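You operate a simulated robot arm through the tools that you are given. There is no shell and no other tool. Be economical: measure what you need, move in short steps, check, and stop when the job is done.

The job below is to be done with a simulated two-armed robot. You get a single attempt, and the scene is never put back.

TASK
Pick up the jar labelled "used" from the service bench with one hand, pass it to the other hand and put it on the top of the sliding grate. Set down upright: jar.
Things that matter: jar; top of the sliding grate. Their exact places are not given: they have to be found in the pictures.

It is judged by the outcome, as a careful person would: the job done as asked, and still so three seconds after it is handed in. It fails if anything else is knocked over, pushed out of place, dropped, spilled or broken.

THE ROBOT
Two 7-joint arms with two-finger parallel grippers on one trunk, on a base that drives. Base frame: it is fixed to the floor where the robot stands at the start and does not move with it; the origin is under the middle of the robot, x ahead of it, y to its left, z up; the surface under the hand at the start is at about z = 800. Units: mm, degrees, N and s.
The left shoulder is at the start at [100, 174, 1107], the right one opposite. With the tool pointing down near the work surface each hand reaches from about 320 to 740 mm from the robot's upright axis, wherever it stands, measured 20 degrees to its own side. Places, roughly: top of the sliding grate [500, -3300, 800]. Payload 3.6 kg a hand.
The TCP of each hand is the grasp point between the finger pads, 30 mm short of the fingertips. In the tool frame z runs along the fingers and y along their closing line. Largest opening 110 mm; finger width 20, thickness 10; the body of the gripper, 48 by 112 mm, starts 55 mm behind the TCP.
Orientation is told as [roll, pitch, yaw] about the base's x, y, z axes, in that order, counted from this pose: with the fingers straight down and closing along the base's y, the tool's x points along the base's -x, its y along +y and its z along -z.

THE INTERFACE
- The arms move only by the tool move_arm. It takes "left_increments", "right_increments" or both (then of equal length, played together; a hand with none holds still); each is a list of rows, each a list of 7 numbers: the shift along the base's x, y, z in units of 300 mm (1.0 is 300 mm), then the turn, a rotation vector about the base's x, y, z in units of 45 degrees (1.0 is 45 degrees), then the finger opening in mm, from 0 to 110. In form: [[tx, ty, tz, rx, ry, rz, hand], ...]. A call has 1 to 10 rows; each row is the pose to reach, as a shift and turn from the pose commanded when the call began. A call with a number of a shift or a turn outside -1 to 1 is refused whole. A row lasts 0.2 s, in which the tool goes at most 50 mm and 8.6 degrees; a call with a longer step from one row to the next is refused whole, and so is a gripper value outside its range. A pose out of reach is approached as far as the arm can. The call stops where the force on the tool passes 40 N (or 10 N more than at its start, if that is more) or the arm is blocked; 0.2 s more then pass. The fingers move at their own pace (about 153 mm/s each) and stop on an object; they squeeze with about 29 N. The grip force told is the motor's: it shows also when the fingers shut on nothing. Time passes only in rows, and 0.2 s behind the last, so rows that repeat a pose let the fingers close. It gives the time, the measured TCP pose, the force on the tool (base axes), the opening and the grip force at its end, in the units of the frame above (readings bear some noise), with the torque about the TCP (base axes, N m) and any sound that the robot's microphone picked up.
- Cameras (640 x 400 px; columns grow to the right, rows downward): "scene" is now at [201, 5.6, 1273.8]; the picture's right is [0.05, -1.00, 0.00], its down [-0.61, -0.03, -0.79] and it looks along [0.79, 0.04, -0.61] (base axes); focal length 260 px, centre (320, 200). "left" rides on the left gripper at [73, -17, -103] in its tool frame; the picture's right is [0.23, 0.97, 0.00], its down [-0.76, 0.18, -0.62] and it looks along [-0.61, 0.14, 0.78] (tool axes); focal length 222 px, centre (320, 200). "right" rides on the right gripper at [72, 17, -103] in its tool frame; the picture's right is [-0.23, 0.97, 0.00], its down [-0.76, -0.18, -0.62] and it looks along [-0.61, -0.14, 0.78] (tool axes); focal length 222 px, centre (320, 200).
- grab_frame(camera): a new picture of that camera. No time passes.
- slide_trunk(by): slides the trunk up (or, below 0, down) by that many mm; the arms and the scene camera ride with it, the base frame stays. It gives what a move gives, with no picture.
- drive_base(legs): drives the robot by 1 to 6 legs, each [ahead, left, turn to the left] in mm, mm and degrees, along the robot's own axes; the way and the turn of a leg run together, so that a leg with both is an arc; at most 1500 mm and 180 degrees a leg. The arms and the cameras ride along, it lands a little off, and it stops where it bumps. It gives what a move gives.
- pan_tilt(pan, tilt): turns the head with the scene camera to pan (to the left, within 86 degrees either way) and tilt (down, from -29 to 69), counted from straight ahead of the robot. It gives what a move gives.
- measure_at(camera, pixels): for up to 12 pixels [column, row] of the newest picture of that camera ("zoom" is the newest enlarged one), the place [x, y, z] in the base frame of the surface seen there, good to about 2 mm. No time passes.
- close_up(camera, box): a new picture of the part [left, top, right, bottom] of that camera's present view, enlarged. No time passes.
- close_job(): hands the job in; it is judged then, once.

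Work in short steps. Measure before you move; look again where a grasp or a placing could have gone wrong, and mend it. You have 80 turns and 58 pictures in all, those below and enlarged ones among them. Open the grippers and draw the arms clear of the work before you hand the job in, unless the task says otherwise; then end with one line.

The tools are called after "Request:" as a command line: name --argument value ..., lists and objects as JSON in quotes. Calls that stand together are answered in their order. move_arm: Moves the arms, as the interface text tells. Its arguments: {"type":"object","properties":{"left_increments":{"type":"array","items":{"type":"array","items":{"type":"number"}}},"right_increments":{"type":"array","items":{"type":"array","items":{"type":"number"}}}},"required":[]} The other tools are called the same way: slide_trunk (by) slides the trunk up or down; drive_base (legs) drives the base; pan_tilt (pan, tilt) turns the head that bears the scene camera; grab_frame (camera) takes a picture; measure_at (camera, pixels) gives the place of the surface under pixels of a picture; close_up (camera, box) takes an enlarged picture of a part of a camera's view; close_job () hands the job in.

At the start:

```text
clock: 0.0
left_position: [378.2, 161.0, 1097.2]
left_tool_rot: [0.0, -0.1, 0.0]
left_contact_force: [-0.3, -0.5, 0.8]
left_wrist_torque: [0.03, 0.01, 0.04]
left_gripper_width: 110.1
left_grip_force: 0.0
right_position: [383.8, -150.0, 1074.1]
right_tool_rot: [0.0, 0.1, 0.0]
right_contact_force: [-0.4, -0.5, -0.1]
right_wrist_torque: [0.01, 0.01, -0.02]
right_gripper_width: 109.8
right_grip_force: 0.0
trunk travel left (down, up): [-225.0, 538.0]
robot x, y, heading: [1.2, -4.2, 0.2]
head pan, tilt: [2.7, 37.8]
```

scene: 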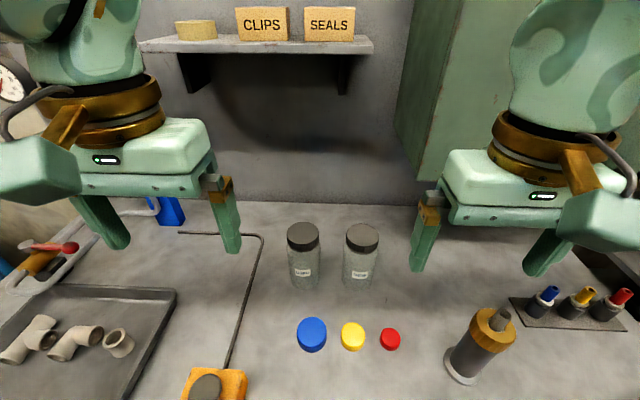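
right: 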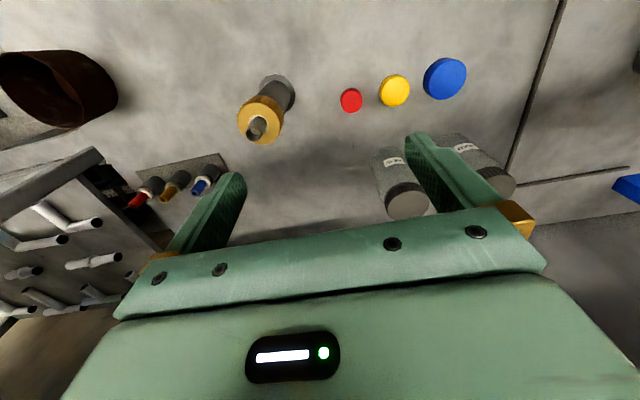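
left: 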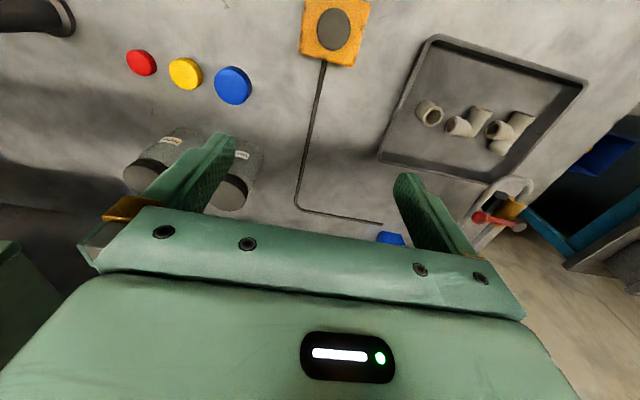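

Two jars with labels stand at about (303,255) and (360,255) in the scene; I enlarge them to read the labels.

Request:
close_up --camera "scene" --box '[270, 210, 400, 300]'

Request:
measure_at --camera "scene" --pixels '[[303, 228], [303, 245], [303, 272], [304, 288], [361, 228], [361, 245], [360, 274], [360, 288], [289, 262], [318, 262], [345, 262], [378, 262]]'

```text
4.44 times, centred on (335, 255) of scene
```

zoom: 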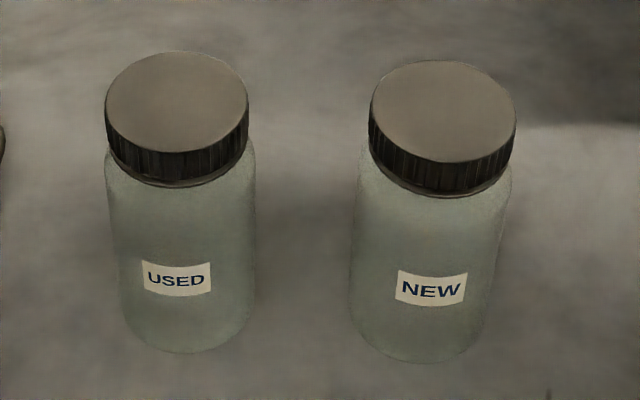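

```text
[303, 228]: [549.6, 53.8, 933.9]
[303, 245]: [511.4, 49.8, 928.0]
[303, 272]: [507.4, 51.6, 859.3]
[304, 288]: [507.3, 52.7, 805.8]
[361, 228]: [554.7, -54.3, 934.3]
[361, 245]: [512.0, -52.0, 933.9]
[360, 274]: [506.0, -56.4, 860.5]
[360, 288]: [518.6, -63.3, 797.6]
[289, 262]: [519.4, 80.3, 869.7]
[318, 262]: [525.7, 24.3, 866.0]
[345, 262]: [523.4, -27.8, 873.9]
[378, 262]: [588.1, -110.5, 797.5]
```

"USED" is the left jar, centred near (537, 53), about 60 wide, with its top at 934. Before choosing the grasp, I look right towards the grate.

Request:
pan_tilt --pan -80 --tilt 12

Request:
grab_frame --camera "scene"

```text
clock: 1.6
left_position: [378.5, 161.9, 1096.9]
left_tool_rot: [0.0, 0.0, 0.1]
left_contact_force: [-0.2, -0.2, -0.8]
left_wrist_torque: [0.02, 0.04, 0.01]
left_gripper_width: 110.1
left_grip_force: 0.0
right_position: [382.2, -151.2, 1074.4]
right_tool_rot: [0.1, 0.2, 0.1]
right_contact_force: [0.6, 0.4, 0.1]
right_wrist_torque: [0.0, 0.01, 0.01]
right_gripper_width: 109.8
right_grip_force: 0.1
trunk travel left (down, up): [-225.0, 538.0]
robot x, y, heading: [-0.9, 1.0, 0.2]
head pan, tilt: [-80.0, 12.0]
```

```text
53 pictures are left
```

scene: 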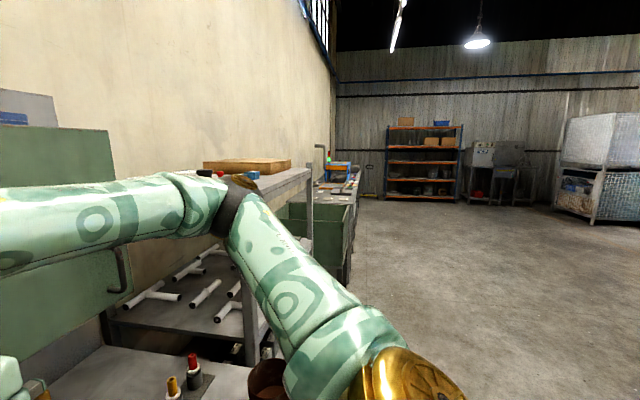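

The arm hides part of the way; I enlarge the far bench around (340,190) and measure a few fronts.

Request:
close_up --camera "scene" --box '[270, 130, 400, 300]'

Request:
measure_at --camera "scene" --pixels '[[310, 172], [309, 240], [349, 210], [349, 270], [352, 195], [340, 187], [338, 166], [256, 362], [380, 220], [330, 210], [358, 185], [322, 145]]'

```text
2.35 times, centred on (335, 215) of scene
```

zoom: 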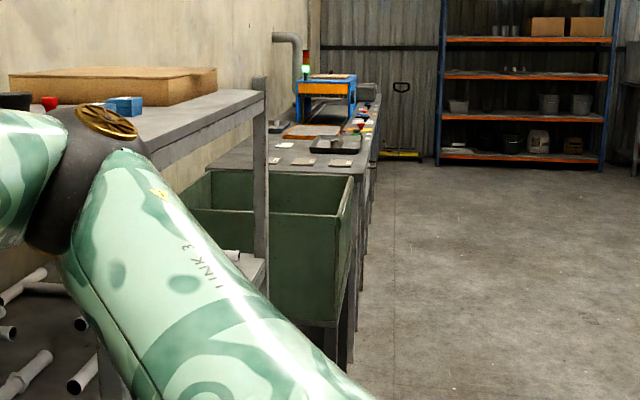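

```text
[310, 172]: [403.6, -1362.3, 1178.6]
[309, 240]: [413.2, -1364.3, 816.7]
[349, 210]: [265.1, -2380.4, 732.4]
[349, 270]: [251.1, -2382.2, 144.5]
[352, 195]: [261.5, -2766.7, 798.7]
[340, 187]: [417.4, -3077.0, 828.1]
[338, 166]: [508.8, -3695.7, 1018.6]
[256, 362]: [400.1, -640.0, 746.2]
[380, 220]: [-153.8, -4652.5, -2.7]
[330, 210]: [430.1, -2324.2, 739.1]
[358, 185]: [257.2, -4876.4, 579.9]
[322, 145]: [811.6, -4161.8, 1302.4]
```

The way right runs along bench fronts at x≈260, so the route is clear after backing off. My plan: the left hand picks top-down with fingers closing along x (yaw -90), and the right hand later takes the lower body from its side. I start by moving the left hand above the jar while turning.

Request:
move_arm --left_increments '[[0.09, -0.06, 0, 0, 0, -0.17, 100], [0.18, -0.12, 0, 0, 0, -0.34, 100], [0.27, -0.18, 0, 0, 0, -0.51, 100], [0.36, -0.24, 0, 0, 0, -0.68, 100], [0.45, -0.3, 0, 0, 0, -0.85, 100], [0.53, -0.36, 0, 0, 0, -1.0, 100]]'

Request:
move_arm --left_increments '[[0, 0, 0, 0, 0, -0.17, 100], [0, 0, 0, 0, 0, -0.34, 100], [0, 0, 0, 0, 0, -0.51, 100], [0, 0, 0, 0, 0, -0.68, 100], [0, 0, 0, 0, 0, -0.85, 100], [0, 0, 0, 0, 0, -1.0, 100], [0, 0, 0, 0, 0, -1.0, 100]]'

Request:
pan_tilt --pan 0 --tilt 40

Request:
grab_frame --camera "scene"

Request:
grab_frame --camera "left"

```text
clock: 3.0
left_position: [536.5, 54.2, 1096.9]
left_tool_rot: [-0.1, -0.1, -44.9]
left_contact_force: [0.4, 0.3, -1.2]
left_wrist_torque: [0.01, 0.0, 0.01]
left_gripper_width: 99.9
left_grip_force: 0.0
right_position: [383.4, -152.0, 1074.1]
right_tool_rot: [0.0, 0.1, 0.1]
right_contact_force: [-0.1, -0.2, 0.4]
right_wrist_torque: [-0.01, 0.0, 0.0]
right_gripper_width: 109.8
right_grip_force: 0.1
trunk travel left (down, up): [-225.0, 538.0]
robot x, y, heading: [-0.3, -4.6, 0.3]
head pan, tilt: [-80.0, 12.0]
```

```text
clock: 4.6
left_position: [537.7, 53.2, 1096.4]
left_tool_rot: [-0.1, -0.1, -90.2]
left_contact_force: [-0.5, 0.6, -0.5]
left_wrist_torque: [0.01, 0.01, 0.02]
left_gripper_width: 99.9
left_grip_force: 0.1
right_position: [382.5, -150.7, 1074.7]
right_tool_rot: [-0.1, 0.1, 0.0]
right_contact_force: [-0.5, 0.3, 0.3]
right_wrist_torque: [0.02, 0.0, 0.02]
right_gripper_width: 110.0
right_grip_force: 0.1
trunk travel left (down, up): [-225.0, 538.0]
robot x, y, heading: [1.3, -0.0, 0.1]
head pan, tilt: [-80.0, 12.0]
```

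```text
clock: 6.1
left_position: [536.9, 54.5, 1098.0]
left_tool_rot: [-0.1, -0.1, -89.9]
left_contact_force: [-0.2, 0.6, 0.4]
left_wrist_torque: [-0.02, 0.03, 0.01]
left_gripper_width: 100.1
left_grip_force: 0.0
right_position: [383.3, -149.9, 1075.1]
right_tool_rot: [0.0, 0.1, 0.1]
right_contact_force: [0.3, -0.5, 0.7]
right_wrist_torque: [-0.03, -0.02, -0.02]
right_gripper_width: 109.7
right_grip_force: 0.0
trunk travel left (down, up): [-225.0, 538.0]
robot x, y, heading: [-0.3, 2.5, 0.2]
head pan, tilt: [0.0, 40.0]
```

```text
51 pictures are left
```

scene: 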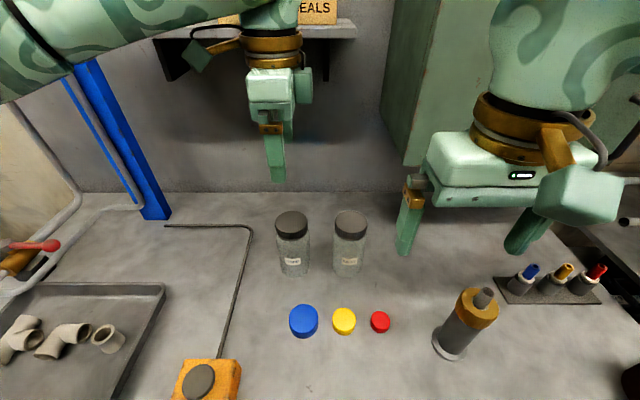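

```text
50 pictures are left
```

left: 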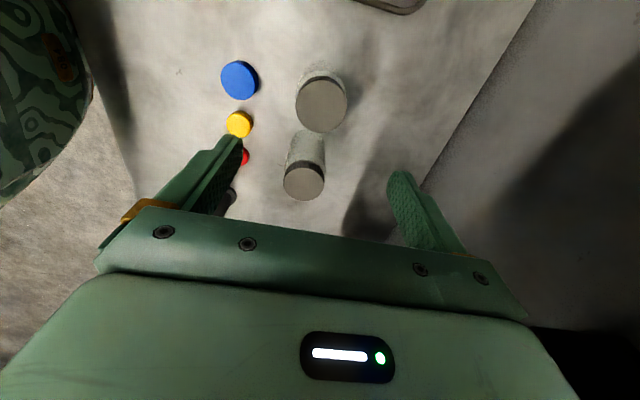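

The used jar's lid is at (321,105) in the left view; I measure its rim to centre the grasp exactly.

Request:
measure_at --camera "left" --pixels '[[321, 105], [300, 105], [343, 105], [321, 84], [321, 126]]'

Request:
measure_at --camera "scene" --pixels '[[292, 214], [292, 228], [279, 221], [305, 221], [293, 250]]'

```text
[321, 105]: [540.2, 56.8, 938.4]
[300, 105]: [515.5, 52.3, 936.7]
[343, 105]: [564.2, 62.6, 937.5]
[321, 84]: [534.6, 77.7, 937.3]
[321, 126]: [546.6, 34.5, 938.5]
```

```text
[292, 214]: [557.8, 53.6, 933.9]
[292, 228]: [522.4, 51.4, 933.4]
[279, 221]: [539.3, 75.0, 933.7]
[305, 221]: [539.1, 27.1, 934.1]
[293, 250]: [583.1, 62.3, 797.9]
```

The centre is about (539, 53), right under the hand. I descend straight to z≈893, with the last rows slow.

Request:
move_arm --left_increments '[[0.006, 0, -0.15, 0, 0, 0, 100], [0.006, 0, -0.3, 0, 0, 0, 100], [0.006, 0, -0.43, 0, 0, 0, 100], [0.006, 0, -0.53, 0, 0, 0, 100], [0.006, 0, -0.61, 0, 0, 0, 100], [0.006, 0, -0.68, 0, 0, 0, 100], [0.006, 0, -0.68, 0, 0, 0, 100]]'

Request:
grab_frame --camera "scene"

```text
clock: 7.7
left_position: [538.3, 56.1, 893.1]
left_tool_rot: [0.0, -0.1, -89.9]
left_contact_force: [-0.3, 0.3, -0.2]
left_wrist_torque: [-0.03, 0.08, 0.01]
left_gripper_width: 100.0
left_grip_force: 0.2
right_position: [383.7, -149.1, 1074.0]
right_tool_rot: [0.0, 0.1, 0.1]
right_contact_force: [-0.1, 0.1, -0.4]
right_wrist_torque: [0.03, -0.02, 0.02]
right_gripper_width: 109.9
right_grip_force: 0.0
trunk travel left (down, up): [-225.0, 538.0]
robot x, y, heading: [0.3, 2.1, 0.3]
head pan, tilt: [0.0, 40.0]
```

```text
49 pictures are left
```

scene: 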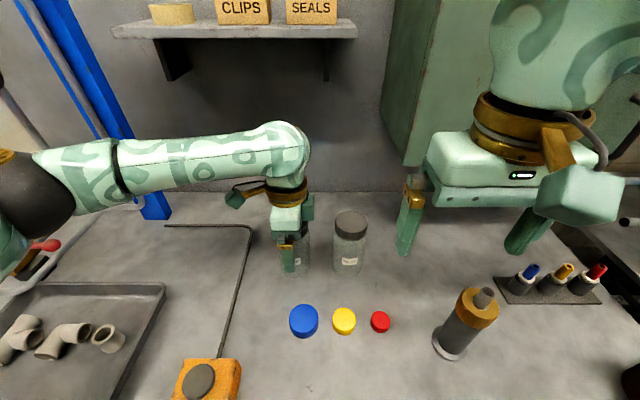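

The fingers straddle the jar at (290,250) without contact. I close, wait, and lift slowly.

Request:
move_arm --left_increments '[[0, 0, 0, 0, 0, 0, 40], [0, 0, 0, 0, 0, 0, 40], [0, 0, 0, 0, 0, 0, 40]]'

Request:
move_arm --left_increments '[[0, 0, 0.04, 0, 0, 0, 40], [0, 0, 0.12, 0, 0, 0, 40], [0, 0, 0.24, 0, 0, 0, 40], [0, 0, 0.36, 0, 0, 0, 40], [0, 0, 0.48, 0, 0, 0, 40], [0, 0, 0.48, 0, 0, 0, 40]]'

Request:
grab_frame --camera "scene"

```text
clock: 8.5
left_position: [537.7, 55.4, 893.5]
left_tool_rot: [-0.1, 0.0, -90.0]
left_contact_force: [0.3, -0.1, 0.1]
left_wrist_torque: [-0.01, -0.01, 0.01]
left_gripper_width: 62.8
left_grip_force: 29.1
right_position: [382.6, -151.2, 1074.1]
right_tool_rot: [0.1, 0.1, 0.0]
right_contact_force: [-0.3, 0.3, -0.2]
right_wrist_torque: [0.04, 0.0, -0.01]
right_gripper_width: 110.2
right_grip_force: 0.0
trunk travel left (down, up): [-225.0, 538.0]
robot x, y, heading: [-0.2, 3.0, 0.1]
head pan, tilt: [0.0, 40.0]
```

```text
clock: 9.9
left_position: [538.8, 52.3, 1036.7]
left_tool_rot: [-0.1, -0.1, -89.9]
left_contact_force: [-0.4, 0.9, -1.6]
left_wrist_torque: [0.0, 0.07, 0.0]
left_gripper_width: 62.2
left_grip_force: 29.2
right_position: [383.7, -150.6, 1074.2]
right_tool_rot: [0.0, 0.1, 0.1]
right_contact_force: [0.4, 0.1, -0.3]
right_wrist_torque: [0.03, 0.02, 0.03]
right_gripper_width: 110.2
right_grip_force: 0.0
trunk travel left (down, up): [-225.0, 538.0]
robot x, y, heading: [-0.7, 3.2, 0.0]
head pan, tilt: [0.0, 40.0]
```

```text
48 pictures are left
```

scene: 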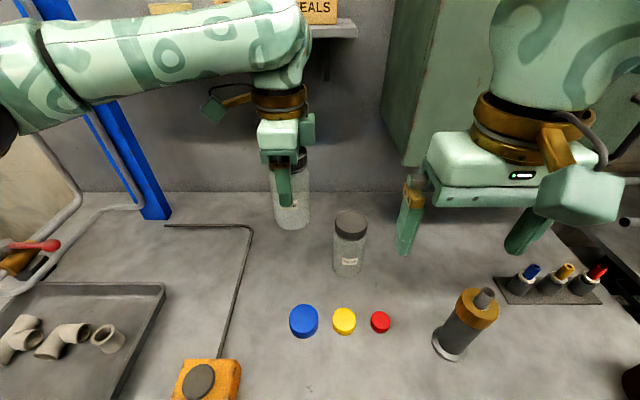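

The jar is held (opening 62, load about 2 N). I back off 450 mm, then drive right in two legs, and look.

Request:
drive_base --legs '[[-450, 0, 0], [0, -1500, 0], [0, -1500, 0]]'

Request:
grab_frame --camera "scene"

```text
clock: 26.6
left_position: [69.4, -2917.0, 1037.6]
left_tool_rot: [-0.1, 0.0, -89.6]
left_contact_force: [1.1, -0.4, -1.8]
left_wrist_torque: [0.02, -0.01, 0.02]
left_gripper_width: 62.8
left_grip_force: 29.1
right_position: [-85.7, -3120.3, 1073.7]
right_tool_rot: [0.0, 0.1, 0.4]
right_contact_force: [-0.1, -1.2, -0.1]
right_wrist_torque: [-0.03, 0.0, 0.0]
right_gripper_width: 109.9
right_grip_force: 0.0
trunk travel left (down, up): [-225.0, 538.0]
robot x, y, heading: [-470.8, -2972.4, 0.2]
head pan, tilt: [0.0, 40.0]
```

```text
47 pictures are left
```

scene: 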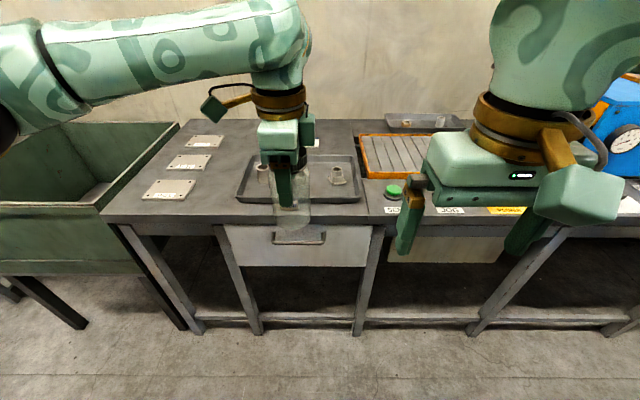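

The orange-framed grate is at (395,155), partly behind the right hand. I shift right 250 mm and pan for a better view.

Request:
drive_base --legs '[[0, -250, 0]]'

Request:
grab_frame --camera "scene"

Request:
close_up --camera "scene" --box '[270, 90, 460, 230]'

```text
clock: 28.4
left_position: [68.2, -3177.7, 1037.3]
left_tool_rot: [-0.2, 0.0, -89.9]
left_contact_force: [-0.5, -0.4, -2.2]
left_wrist_torque: [0.03, 0.01, -0.02]
left_gripper_width: 62.3
left_grip_force: 28.8
right_position: [-85.8, -3380.9, 1074.3]
right_tool_rot: [0.1, 0.3, 0.0]
right_contact_force: [1.0, 0.3, -0.4]
right_wrist_torque: [0.03, 0.01, -0.03]
right_gripper_width: 110.0
right_grip_force: 0.0
trunk travel left (down, up): [-225.0, 538.0]
robot x, y, heading: [-469.2, -3230.0, 0.2]
head pan, tilt: [0.0, 40.0]
```

```text
46 pictures are left
```

scene: 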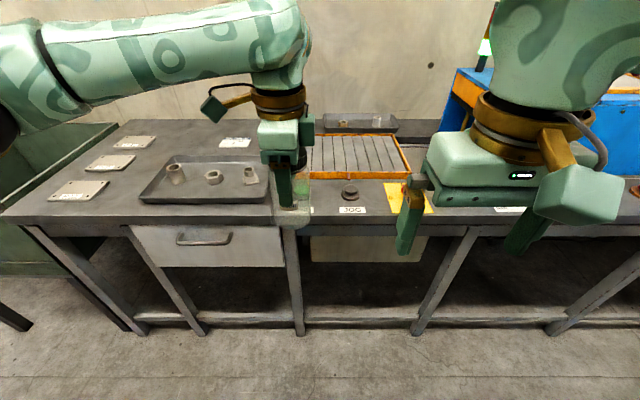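

```text
2.86 times, centred on (365, 160) of scene
```

zoom: 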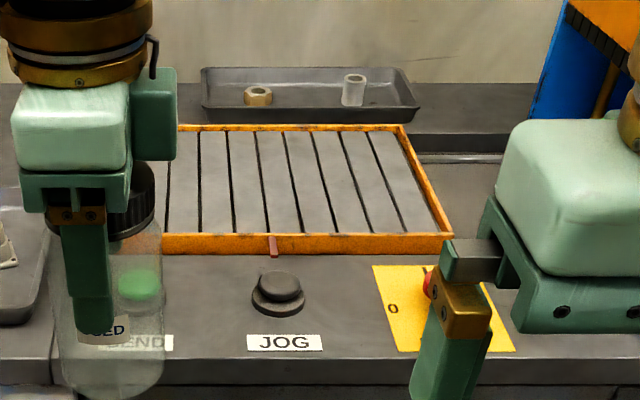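

The grate lies behind SEND, JOG and STOP buttons, which I must keep clear of. I measure its frame, slats and the buttons.

Request:
measure_at --camera "zoom" --pixels '[[290, 190], [340, 160], [215, 200], [400, 200], [290, 236], [445, 238], [400, 127], [190, 128], [278, 275], [428, 280], [275, 245], [165, 245]]'

Request:
measure_at --camera "scene" --pixels '[[360, 118], [360, 130], [210, 160], [245, 144], [470, 85], [350, 186], [430, 130], [487, 60]]'

```text
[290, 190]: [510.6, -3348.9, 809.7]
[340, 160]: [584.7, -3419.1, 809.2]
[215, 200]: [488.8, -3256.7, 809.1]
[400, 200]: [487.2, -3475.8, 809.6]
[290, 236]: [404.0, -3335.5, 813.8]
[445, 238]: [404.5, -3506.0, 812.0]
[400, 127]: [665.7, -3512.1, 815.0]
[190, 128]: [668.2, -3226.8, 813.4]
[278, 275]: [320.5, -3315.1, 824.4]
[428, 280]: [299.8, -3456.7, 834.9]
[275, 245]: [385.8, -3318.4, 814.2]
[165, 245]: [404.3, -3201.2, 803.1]
```

```text
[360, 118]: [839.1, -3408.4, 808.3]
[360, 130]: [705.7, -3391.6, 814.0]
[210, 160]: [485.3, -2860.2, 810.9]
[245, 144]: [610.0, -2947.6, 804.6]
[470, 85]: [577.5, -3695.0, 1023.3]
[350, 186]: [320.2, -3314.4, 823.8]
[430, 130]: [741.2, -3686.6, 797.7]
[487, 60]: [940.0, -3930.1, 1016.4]
```

The grate slats lie at z≈809, spanning x 404–668 and about y -3510 to -3100, with the middle near (530,-3300). Here, clear of the bench, I start the handover. The left hand yaws 30° more and draws in slightly, while the right hand turns to point inward and 40° below horizontal, with its camera below.

Request:
move_arm --left_increments '[[-0.03, -0.007, 0, 0, 0, -0.14, 40], [-0.06, -0.014, 0, 0, 0, -0.28, 40], [-0.09, -0.02, 0, 0, 0, -0.42, 40], [-0.12, -0.027, 0, 0, 0, -0.55, 40], [-0.133, -0.033, 0, 0, 0, -0.667, 40]]' --right_increments '[[0, 0, 0, 0.058, -0.1, 0.124, 110], [0, 0, 0, 0.116, -0.2, 0.249, 110], [0, 0, 0, 0.174, -0.3, 0.373, 110], [0, 0, 0, 0.232, -0.4, 0.498, 110], [0, 0, 0, 0.29, -0.502, 0.622, 110]]'

Request:
move_arm --right_increments '[[0, 0, 0, 0.058, -0.1, 0.124, 110], [0, 0, 0, 0.116, -0.2, 0.249, 110], [0, 0, 0, 0.174, -0.3, 0.373, 110], [0, 0, 0, 0.232, -0.4, 0.498, 110], [0, 0, 0, 0.29, -0.502, 0.622, 110], [0, 0, 0, 0.29, -0.502, 0.622, 110]]'

Request:
grab_frame --camera "scene"

Request:
grab_frame --camera "right"

```text
clock: 29.6
left_position: [29.0, -3187.8, 1038.1]
left_tool_rot: [0.0, -0.2, -120.0]
left_contact_force: [-0.4, -0.5, -1.9]
left_wrist_torque: [0.04, 0.03, 0.01]
left_gripper_width: 62.4
left_grip_force: 28.9
right_position: [-87.6, -3380.0, 1074.8]
right_tool_rot: [7.4, -24.8, 26.9]
right_contact_force: [0.1, -0.1, -0.4]
right_wrist_torque: [-0.03, 0.0, 0.01]
right_gripper_width: 109.6
right_grip_force: 0.1
trunk travel left (down, up): [-225.0, 538.0]
robot x, y, heading: [-465.3, -3229.9, 0.2]
head pan, tilt: [0.0, 40.0]
```

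```text
clock: 31.0
left_position: [28.1, -3188.4, 1039.8]
left_tool_rot: [-0.1, 0.0, -120.0]
left_contact_force: [-0.2, 0.4, -1.1]
left_wrist_torque: [0.02, 0.01, -0.01]
left_gripper_width: 62.6
left_grip_force: 28.1
right_position: [-70.1, -3348.5, 1073.0]
right_tool_rot: [0.0, -50.0, 60.0]
right_contact_force: [0.1, -1.2, -0.4]
right_wrist_torque: [0.01, 0.01, -0.01]
right_gripper_width: 110.0
right_grip_force: 0.1
right hand out of reach, approached as far as the arm can: row 3, 4, 5, 6
trunk travel left (down, up): [-225.0, 538.0]
robot x, y, heading: [-471.2, -3229.0, 0.0]
head pan, tilt: [0.0, 40.0]
```

```text
44 pictures are left
```

scene: 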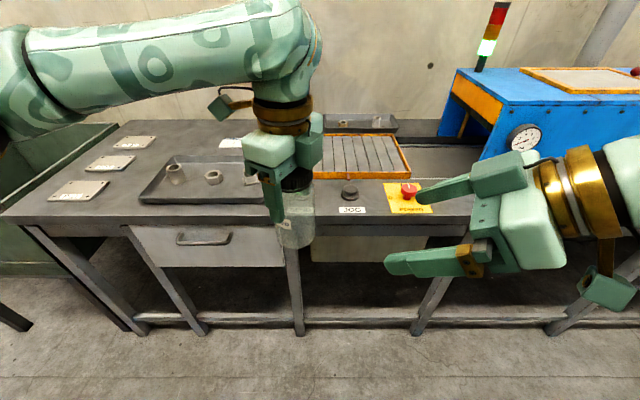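

```text
43 pictures are left
```

right: 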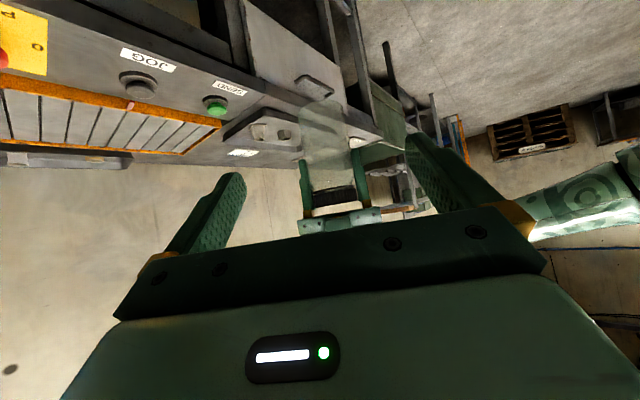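

The right hand got its orientation (0,-50,60), shifted a little by reach. I lower it to the grasp height, about 120 mm behind the jar.

Request:
move_arm --right_increments '[[0.04, 0.06, -0.1, 0, 0, 0, 110], [0.08, 0.12, -0.2, 0, 0, 0, 110], [0.11, 0.16, -0.3, 0, 0, 0, 110], [0.11, 0.16, -0.3, 0, 0, 0, 110]]'

Request:
grab_frame --camera "right"

Request:
grab_frame --camera "scene"

```text
clock: 32.0
left_position: [27.4, -3187.5, 1038.2]
left_tool_rot: [0.0, -0.2, -120.0]
left_contact_force: [-0.4, -0.4, -1.5]
left_wrist_torque: [0.01, 0.0, -0.01]
left_gripper_width: 62.5
left_grip_force: 29.1
right_position: [-34.5, -3302.8, 983.9]
right_tool_rot: [0.0, -49.9, 59.9]
right_contact_force: [0.3, -0.4, 0.1]
right_wrist_torque: [0.03, 0.01, 0.02]
right_gripper_width: 110.2
right_grip_force: 0.1
trunk travel left (down, up): [-225.0, 538.0]
robot x, y, heading: [-468.0, -3228.7, -0.1]
head pan, tilt: [0.0, 40.0]
```

```text
42 pictures are left
```

right: 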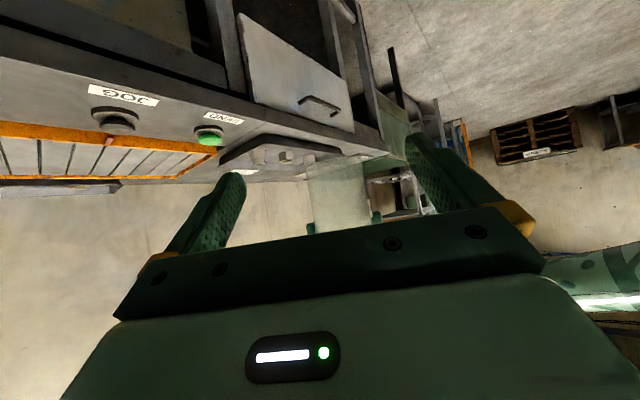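

```text
41 pictures are left
```

scene: 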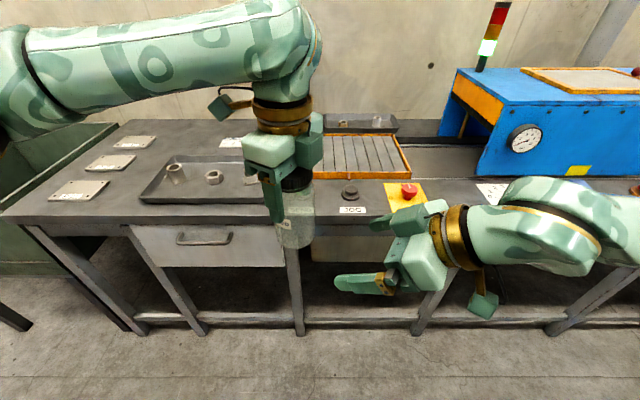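

Relative to the right hand the jar is 131 mm ahead along its heading and 3 mm to the side. I advance 117 mm level with the fingers open, taking out the side offset.

Request:
move_arm --right_increments '[[0.055, 0.1, 0, 0, 0, 0, 110], [0.11, 0.2, 0, 0, 0, 0, 110], [0.15, 0.275, 0, 0, 0, 0, 110], [0.17, 0.315, 0, 0, 0, 0, 110], [0.185, 0.343, 0, 0, 0, 0, 110], [0.185, 0.343, 0, 0, 0, 0, 110]]'

Request:
close_up --camera "scene" --box '[200, 100, 460, 300]'

Request:
grab_frame --camera "right"

```text
clock: 33.4
left_position: [32.1, -3185.7, 1038.5]
left_tool_rot: [-0.1, 0.1, -119.8]
left_contact_force: [5.8, 19.1, -3.5]
left_wrist_torque: [-0.29, 0.08, -0.1]
left_gripper_width: 62.5
left_grip_force: 29.0
right_position: [21.9, -3195.9, 982.8]
right_tool_rot: [0.1, -49.8, 59.8]
right_contact_force: [-6.7, -19.4, 1.2]
right_wrist_torque: [1.38, -0.44, 0.03]
right_gripper_width: 110.0
right_grip_force: 0.1
trunk travel left (down, up): [-225.0, 538.0]
robot x, y, heading: [-471.0, -3229.5, -0.2]
head pan, tilt: [0.0, 40.0]
```

```text
2.00 times, centred on (330, 200) of scene
```

zoom: 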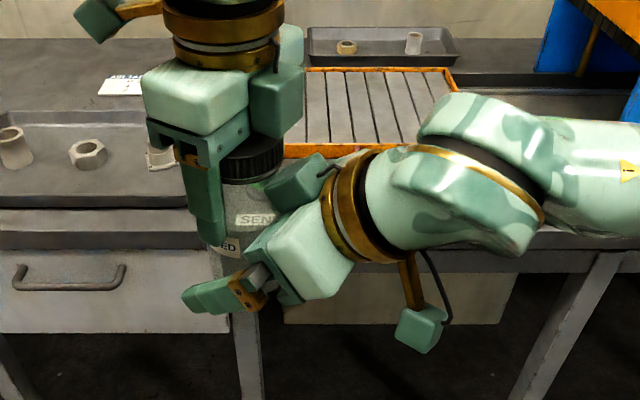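

```text
39 pictures are left
```

right: 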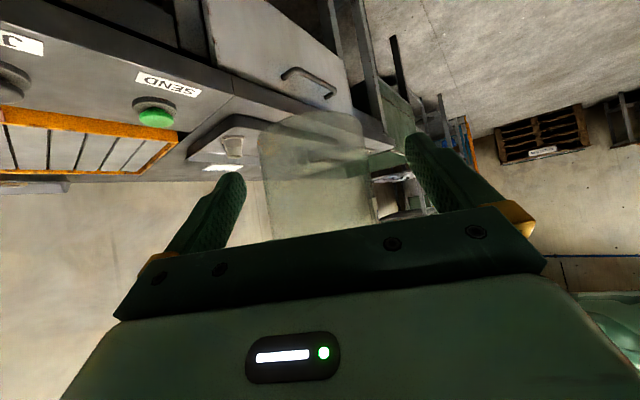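

The force (about 20 N, lever 70 mm above the right TCP) shows that a box on the upper side of the right gripper touches the jar. I back off 60 mm along the heading and check the jar is unmoved; then I come in flatter (35°).

Request:
move_arm --right_increments '[[-0.05, -0.0866, 0, 0, 0, 0, 110], [-0.1, -0.173, 0, 0.096, -0.056, 0, 110], [-0.1, -0.173, 0, 0.096, -0.056, 0, 110]]'

Request:
close_up --camera "scene" --box '[200, 100, 460, 300]'

Request:
grab_frame --camera "right"

```text
clock: 34.2
left_position: [29.4, -3185.3, 1038.0]
left_tool_rot: [-0.1, -0.1, -119.9]
left_contact_force: [0.1, 0.4, -2.1]
left_wrist_torque: [0.03, 0.01, 0.02]
left_gripper_width: 62.5
left_grip_force: 28.9
right_position: [-10.1, -3250.0, 984.3]
right_tool_rot: [0.2, -54.9, 60.1]
right_contact_force: [-1.2, -0.5, 1.0]
right_wrist_torque: [0.01, 0.0, -0.01]
right_gripper_width: 109.9
right_grip_force: 0.1
trunk travel left (down, up): [-225.0, 538.0]
robot x, y, heading: [-471.9, -3231.4, -0.2]
head pan, tilt: [0.0, 40.0]
```

```text
2.00 times, centred on (330, 200) of scene
```

zoom: 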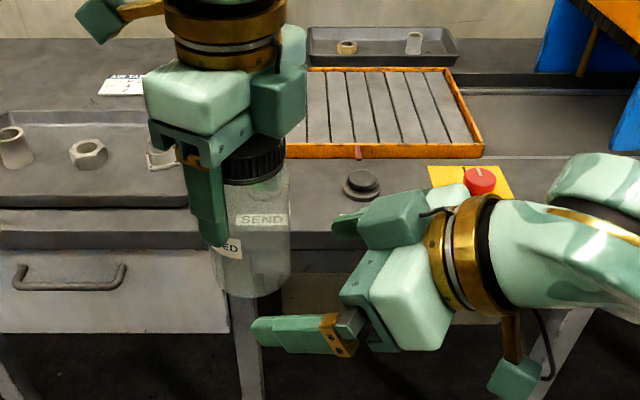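

```text
37 pictures are left
```

right: 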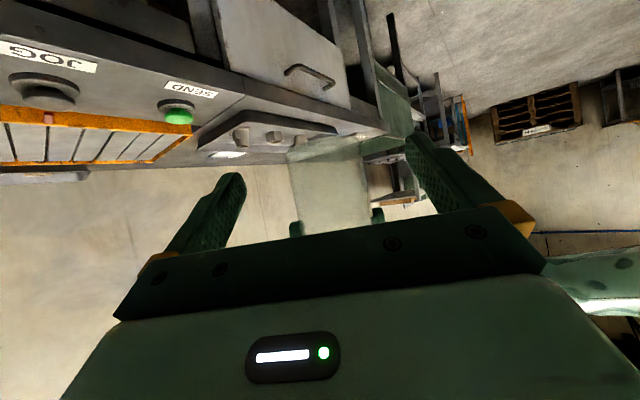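

Contact is gone. I measure the jar's lid and bottom edge in the enlarged view to know its place now.

Request:
measure_at --camera "zoom" --pixels '[[255, 185], [255, 215], [262, 250], [255, 285], [284, 240], [272, 145], [285, 165]]'

Request:
measure_at --camera "right" --pixels '[[330, 180], [295, 185], [365, 185], [330, 215], [328, 155]]'

```text
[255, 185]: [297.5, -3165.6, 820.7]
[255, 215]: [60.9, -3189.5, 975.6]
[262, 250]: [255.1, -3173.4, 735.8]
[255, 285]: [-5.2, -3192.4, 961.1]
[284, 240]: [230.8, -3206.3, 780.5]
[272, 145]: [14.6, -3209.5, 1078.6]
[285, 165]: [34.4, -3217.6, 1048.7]
```

```text
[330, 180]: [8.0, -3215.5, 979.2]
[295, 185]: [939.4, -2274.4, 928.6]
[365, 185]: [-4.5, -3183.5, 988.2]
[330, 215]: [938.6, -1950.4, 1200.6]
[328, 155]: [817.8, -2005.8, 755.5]
```

The points fit the jar centre (28,-3188), still upright. I advance about 58 mm level in small steps, to 14 mm short of the jar axis.

Request:
move_arm --right_increments '[[0.04, 0.067, 0.009, 0, 0, 0, 110], [0.07, 0.117, 0.009, 0, 0, 0, 110], [0.09, 0.15, 0.009, 0, 0, 0, 110], [0.1, 0.167, 0.009, 0, 0, 0, 110], [0.1, 0.167, 0.009, 0, 0, 0, 110]]'

Request:
close_up --camera "scene" --box '[200, 100, 460, 300]'

Request:
grab_frame --camera "right"

```text
clock: 35.4
left_position: [28.7, -3185.7, 1038.0]
left_tool_rot: [-0.1, 0.0, -120.0]
left_contact_force: [0.3, -0.4, -1.3]
left_wrist_torque: [0.01, -0.01, -0.01]
left_gripper_width: 62.8
left_grip_force: 29.4
right_position: [20.0, -3198.9, 985.1]
right_tool_rot: [0.0, -54.8, 60.1]
right_contact_force: [-0.7, 0.0, 0.2]
right_wrist_torque: [-0.02, -0.02, 0.0]
right_gripper_width: 109.9
right_grip_force: 0.1
trunk travel left (down, up): [-225.0, 538.0]
robot x, y, heading: [-468.5, -3228.2, -0.2]
head pan, tilt: [0.0, 40.0]
```

```text
2.00 times, centred on (330, 200) of scene
```

zoom: 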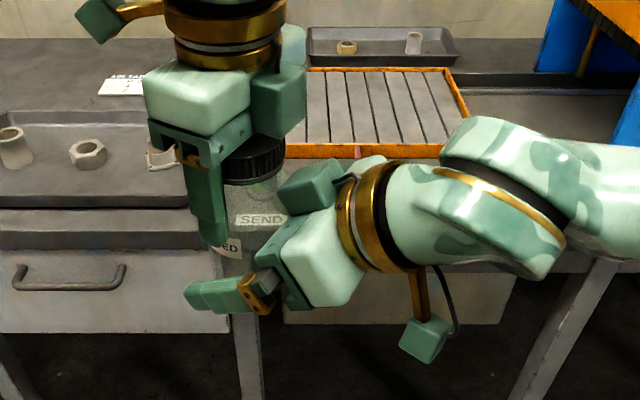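

```text
35 pictures are left
```

right: 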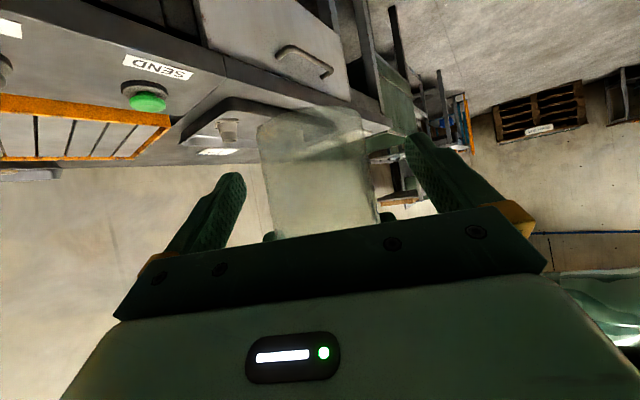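

There is no contact, and the jar (columns 262–372) sits between the right fingers (240 and 410). I close the right hand.

Request:
move_arm --right_increments '[[0, 0, 0, 0, 0, 0, 40], [0, 0, 0, 0, 0, 0, 40], [0, 0, 0, 0, 0, 0, 40], [0, 0, 0, 0, 0, 0, 40]]'

Request:
grab_frame --camera "right"

```text
clock: 36.4
left_position: [28.9, -3187.1, 1038.1]
left_tool_rot: [-0.2, -0.2, -120.0]
left_contact_force: [-17.5, 10.9, 1.8]
left_wrist_torque: [0.41, 0.62, -0.19]
left_gripper_width: 62.5
left_grip_force: 29.3
right_position: [19.5, -3201.5, 986.3]
right_tool_rot: [-0.1, -54.8, 59.7]
right_contact_force: [17.8, -9.6, -2.0]
right_wrist_torque: [0.11, 0.32, -0.13]
right_gripper_width: 62.2
right_grip_force: 29.1
trunk travel left (down, up): [-225.0, 538.0]
robot x, y, heading: [-469.0, -3230.6, 0.1]
head pan, tilt: [0.0, 40.0]
```

```text
34 pictures are left
```

right: 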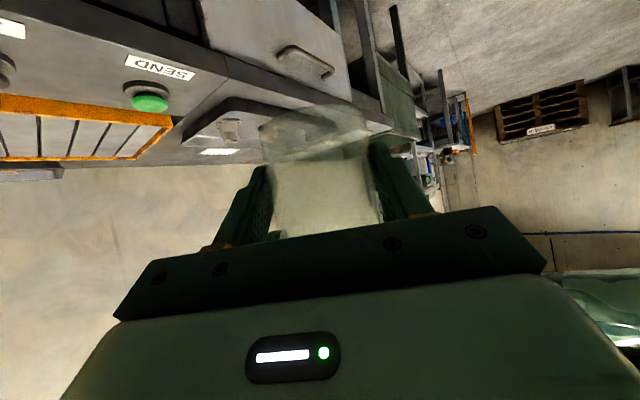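

Both hands hold the jar, with a 20 N sideways strain along (0.87,-0.5). I ease the right hand 2 mm that way to relieve it before the left lets go.

Request:
move_arm --right_increments '[[0.006, -0.0035, 0, 0, 0, 0, 40], [0.006, -0.0035, 0, 0, 0, 0, 40]]'

```text
clock: 37.0
left_position: [28.9, -3186.3, 1039.3]
left_tool_rot: [-0.1, -0.1, -119.9]
left_contact_force: [-8.7, 7.5, -2.1]
left_wrist_torque: [0.36, 0.42, 0.34]
left_gripper_width: 62.5
left_grip_force: 28.7
right_position: [21.2, -3200.9, 986.8]
right_tool_rot: [0.0, -54.9, 60.0]
right_contact_force: [8.8, -7.4, -1.3]
right_wrist_torque: [0.05, 0.05, -0.54]
right_gripper_width: 62.3
right_grip_force: 28.9
trunk travel left (down, up): [-225.0, 538.0]
robot x, y, heading: [-468.2, -3230.6, 0.2]
head pan, tilt: [0.0, 40.0]
```

The strain halved; another 2 mm the same way, then I open the left hand to 80 and hold still.

Request:
move_arm --right_increments '[[0.006, -0.0035, 0, 0, 0, 0, 40], [0.006, -0.0035, 0, 0, 0, 0, 40]]'

Request:
move_arm --left_increments '[[0, 0, 0, 0, 0, 0, 68], [0, 0, 0, 0, 0, 0, 80], [0, 0, 0, 0, 0, 0, 90]]'

Request:
close_up --camera "scene" --box '[200, 100, 460, 300]'

```text
clock: 37.6
left_position: [30.4, -3187.3, 1038.6]
left_tool_rot: [0.1, 0.1, -120.0]
left_contact_force: [6.7, -2.6, -1.7]
left_wrist_torque: [-0.15, -0.01, 0.52]
left_gripper_width: 62.6
left_grip_force: 29.1
right_position: [22.5, -3200.6, 986.9]
right_tool_rot: [0.1, -55.0, 60.3]
right_contact_force: [-7.2, 2.8, 0.8]
right_wrist_torque: [0.03, -0.37, -0.39]
right_gripper_width: 62.4
right_grip_force: 28.6
trunk travel left (down, up): [-225.0, 538.0]
robot x, y, heading: [-469.6, -3229.7, -0.2]
head pan, tilt: [0.0, 40.0]
```

```text
clock: 38.4
left_position: [28.9, -3187.6, 1037.7]
left_tool_rot: [-0.1, 0.0, -120.0]
left_contact_force: [-0.2, -0.4, 0.3]
left_wrist_torque: [0.02, -0.01, 0.03]
left_gripper_width: 89.7
left_grip_force: 0.0
right_position: [23.0, -3202.9, 986.8]
right_tool_rot: [0.1, -55.0, 59.9]
right_contact_force: [0.8, 0.6, -1.1]
right_wrist_torque: [-0.05, 0.01, 0.0]
right_gripper_width: 62.5
right_grip_force: 29.0
trunk travel left (down, up): [-225.0, 538.0]
robot x, y, heading: [-465.4, -3231.0, -0.1]
head pan, tilt: [0.0, 40.0]
```

```text
2.00 times, centred on (330, 200) of scene
```

zoom: 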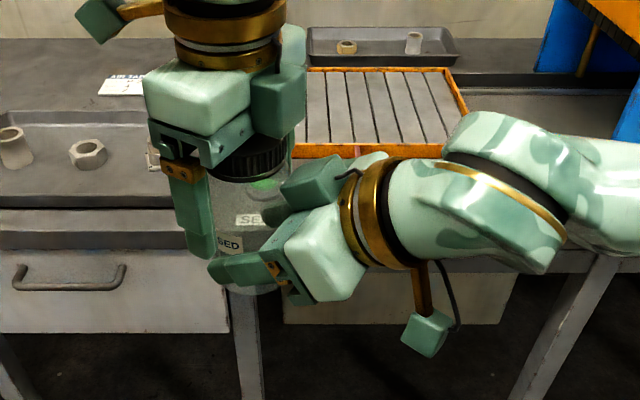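

The right hand now holds the jar. I raise the left hand straight up 150 mm, then take it away to the left.

Request:
move_arm --left_increments '[[0, 0, 0.1, 0, 0, 0, 90], [0, 0, 0.22, 0, 0, 0, 90], [0, 0, 0.36, 0, 0, 0, 90], [0, 0, 0.5, 0, 0, 0, 90], [-0.05, 0.14, 0.5, 0, 0, 0, 90], [-0.1, 0.28, 0.5, 0, 0, 0.15, 90], [-0.15, 0.42, 0.5, 0, 0, 0.33, 90], [-0.2, 0.56, 0.5, 0, 0, 0.5, 90], [-0.25, 0.7, 0.5, 0, 0, 0.67, 90]]'

Request:
grab_frame --camera "scene"

```text
clock: 40.4
left_position: [9.0, -2961.5, 1117.0]
left_tool_rot: [-0.1, 0.3, -89.8]
left_contact_force: [0.6, -1.0, 0.2]
left_wrist_torque: [0.08, 0.0, -0.02]
left_gripper_width: 89.7
left_grip_force: 0.1
left hand out of reach, approached as far as the arm can: row 4, 5, 6, 7, 8, 9
right_position: [23.9, -3204.8, 986.2]
right_tool_rot: [0.3, -55.1, 59.7]
right_contact_force: [0.7, -0.7, -1.6]
right_wrist_torque: [0.03, -0.01, 0.03]
right_gripper_width: 62.3
right_grip_force: 29.4
trunk travel left (down, up): [-225.0, 538.0]
robot x, y, heading: [-471.5, -3229.8, -0.1]
head pan, tilt: [0.0, 40.0]
```

```text
32 pictures are left
```

scene: 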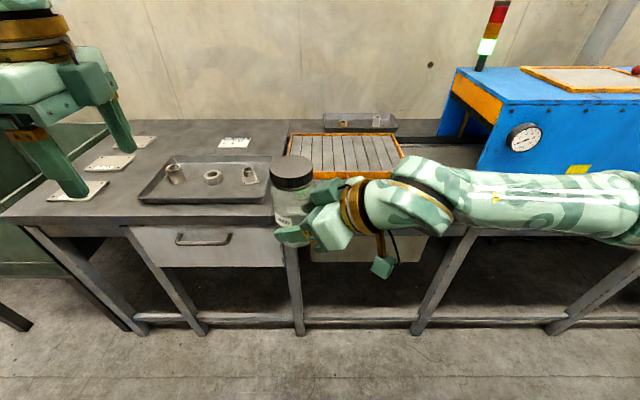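

The left hand is clear. The right elbow sticks out to the right, towards the blue machine, so I measure elbow and machine before driving forward.

Request:
measure_at --camera "scene" --pixels '[[470, 195], [540, 195], [620, 185], [560, 215], [635, 240], [520, 130], [480, 165], [600, 160], [570, 100], [350, 150], [290, 150], [385, 175]]'

Request:
close_up --camera "scene" --box '[240, 120, 400, 280]'

```text
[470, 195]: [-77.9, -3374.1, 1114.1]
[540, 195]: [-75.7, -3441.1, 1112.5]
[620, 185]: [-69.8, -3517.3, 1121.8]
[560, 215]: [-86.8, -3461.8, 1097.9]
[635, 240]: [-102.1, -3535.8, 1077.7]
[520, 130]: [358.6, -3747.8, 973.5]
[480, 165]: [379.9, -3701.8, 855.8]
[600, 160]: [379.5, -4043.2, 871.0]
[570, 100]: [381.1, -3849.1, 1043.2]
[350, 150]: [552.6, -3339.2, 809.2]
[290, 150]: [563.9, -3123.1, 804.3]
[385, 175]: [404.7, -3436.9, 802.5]
```

```text
2.50 times, centred on (320, 200) of scene
```

zoom: 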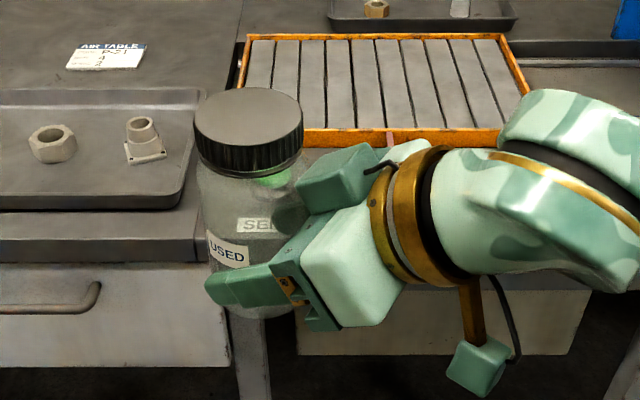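

The machine's front is at x≈380, y<-3700, and the forearm now lies almost along -y, which could strike it. I swing the right hand's heading from 60° to 20°, so the forearm comes from the front, and look again.

Request:
move_arm --right_increments '[[0, 0, 0.02, 0, 0, -0.15, 40], [0, 0, 0.04, 0, 0, -0.3, 40], [0, 0, 0.06, 0, 0, -0.45, 40], [0, 0, 0.08, 0, 0, -0.6, 40], [0, 0, 0.1, 0, 0, -0.75, 40], [0, 0, 0.1, 0, 0, -0.889, 40], [0, 0, 0.1, 0, 0, -0.889, 40]]'

Request:
grab_frame --camera "scene"

```text
clock: 42.0
left_position: [9.9, -2959.5, 1116.2]
left_tool_rot: [-0.1, 0.0, -89.7]
left_contact_force: [0.3, -0.7, 0.1]
left_wrist_torque: [0.01, -0.01, 0.01]
left_gripper_width: 90.0
left_grip_force: 0.1
right_position: [23.7, -3203.5, 1016.2]
right_tool_rot: [-0.1, -54.9, 19.8]
right_contact_force: [0.2, -0.3, -1.7]
right_wrist_torque: [-0.01, 0.04, 0.0]
right_gripper_width: 62.4
right_grip_force: 29.2
trunk travel left (down, up): [-225.0, 538.0]
robot x, y, heading: [-468.1, -3231.2, -0.0]
head pan, tilt: [0.0, 40.0]
```

```text
30 pictures are left
```

scene: 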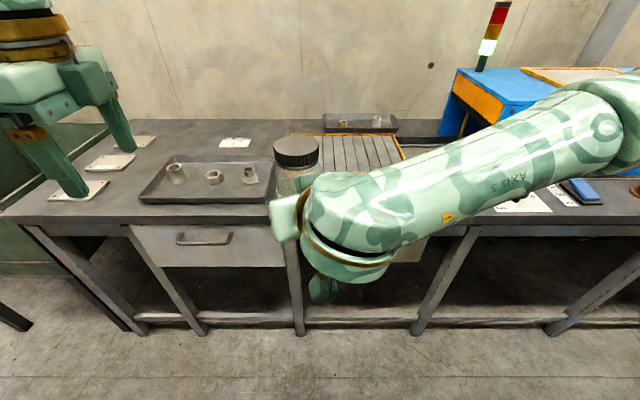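

The forearm now rises from the wrist at (340,220) to the elbow at (600,110). I measure where those are.

Request:
measure_at --camera "scene" --pixels '[[340, 210], [450, 190], [540, 150], [600, 110], [630, 150], [620, 80], [560, 195], [325, 295], [330, 255]]'

Request:
close_up --camera "scene" --box '[240, 120, 400, 310]'

```text
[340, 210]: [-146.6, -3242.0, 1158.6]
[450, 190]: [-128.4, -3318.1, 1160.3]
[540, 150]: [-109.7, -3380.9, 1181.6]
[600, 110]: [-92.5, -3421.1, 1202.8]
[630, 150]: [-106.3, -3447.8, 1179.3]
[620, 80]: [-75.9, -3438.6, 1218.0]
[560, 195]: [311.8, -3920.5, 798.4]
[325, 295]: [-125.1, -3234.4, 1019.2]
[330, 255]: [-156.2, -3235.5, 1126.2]
```

```text
2.11 times, centred on (320, 215) of scene
```

zoom: 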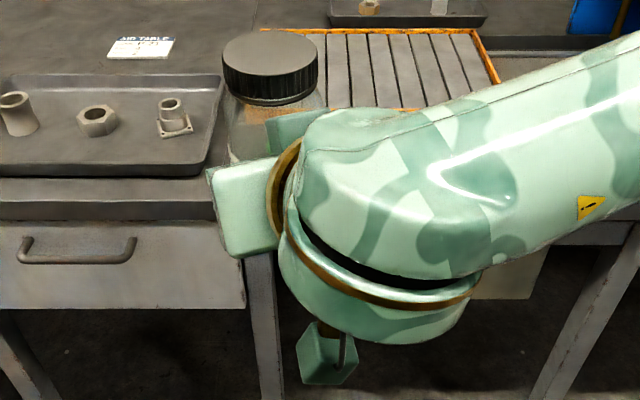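

The elbow now sits at about y=-3450, z≈1180, well short of the machine. I drive 465 mm ahead (robot x≈0, as at the first bench) and 50 mm right, keeping the jar 160 mm above the grate.

Request:
drive_base --legs '[[0, -50, 0], [465, 0, 0]]'

Request:
grab_frame --camera "scene"

Request:
grab_frame --camera "right"

Request:
grab_frame --camera "left"

```text
clock: 45.4
left_position: [480.9, -2996.5, 1114.9]
left_tool_rot: [-0.1, -0.1, -88.9]
left_contact_force: [-0.4, 0.1, 0.1]
left_wrist_torque: [-0.02, -0.01, 0.01]
left_gripper_width: 90.1
left_grip_force: 0.1
right_position: [499.8, -3241.3, 1015.7]
right_tool_rot: [0.0, -54.9, 20.9]
right_contact_force: [0.8, -0.4, -1.9]
right_wrist_torque: [-0.01, 0.06, 0.04]
right_gripper_width: 62.6
right_grip_force: 29.1
trunk travel left (down, up): [-225.0, 538.0]
robot x, y, heading: [4.3, -3273.2, 1.0]
head pan, tilt: [0.0, 40.0]
```

```text
28 pictures are left
```

scene: 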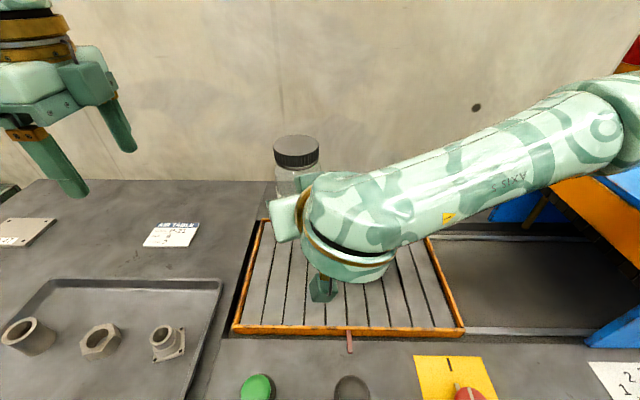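

```text
27 pictures are left
```

right: 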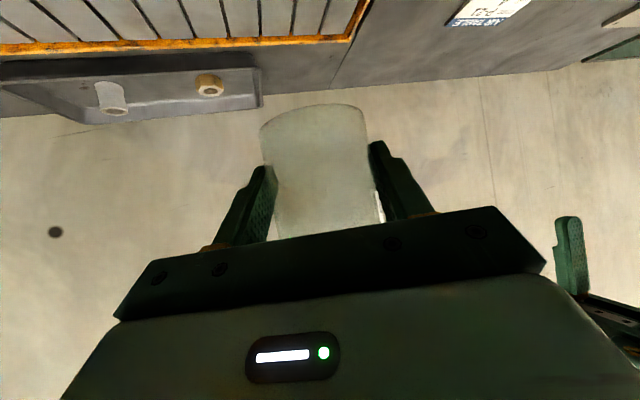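

```text
26 pictures are left
```

left: 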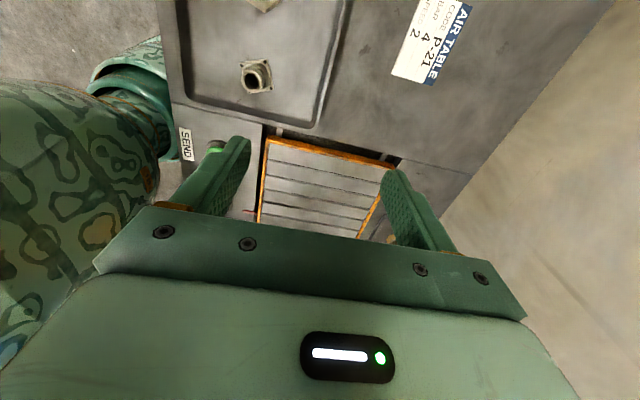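

The jar hangs above the grate's left half. I measure the grate edges and slats from here.

Request:
measure_at --camera "scene" --pixels '[[236, 328], [262, 224], [462, 330], [345, 332], [280, 270], [300, 300], [400, 290], [320, 290], [297, 140], [297, 160], [258, 380], [352, 380]]'

```text
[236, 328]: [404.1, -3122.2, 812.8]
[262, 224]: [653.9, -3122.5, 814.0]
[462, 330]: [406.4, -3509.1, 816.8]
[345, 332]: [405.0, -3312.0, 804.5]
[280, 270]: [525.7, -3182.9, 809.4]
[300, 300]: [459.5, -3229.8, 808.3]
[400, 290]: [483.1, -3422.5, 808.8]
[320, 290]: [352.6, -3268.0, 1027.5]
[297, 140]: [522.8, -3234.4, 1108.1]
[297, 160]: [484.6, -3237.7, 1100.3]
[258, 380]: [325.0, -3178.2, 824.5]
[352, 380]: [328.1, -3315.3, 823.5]
```

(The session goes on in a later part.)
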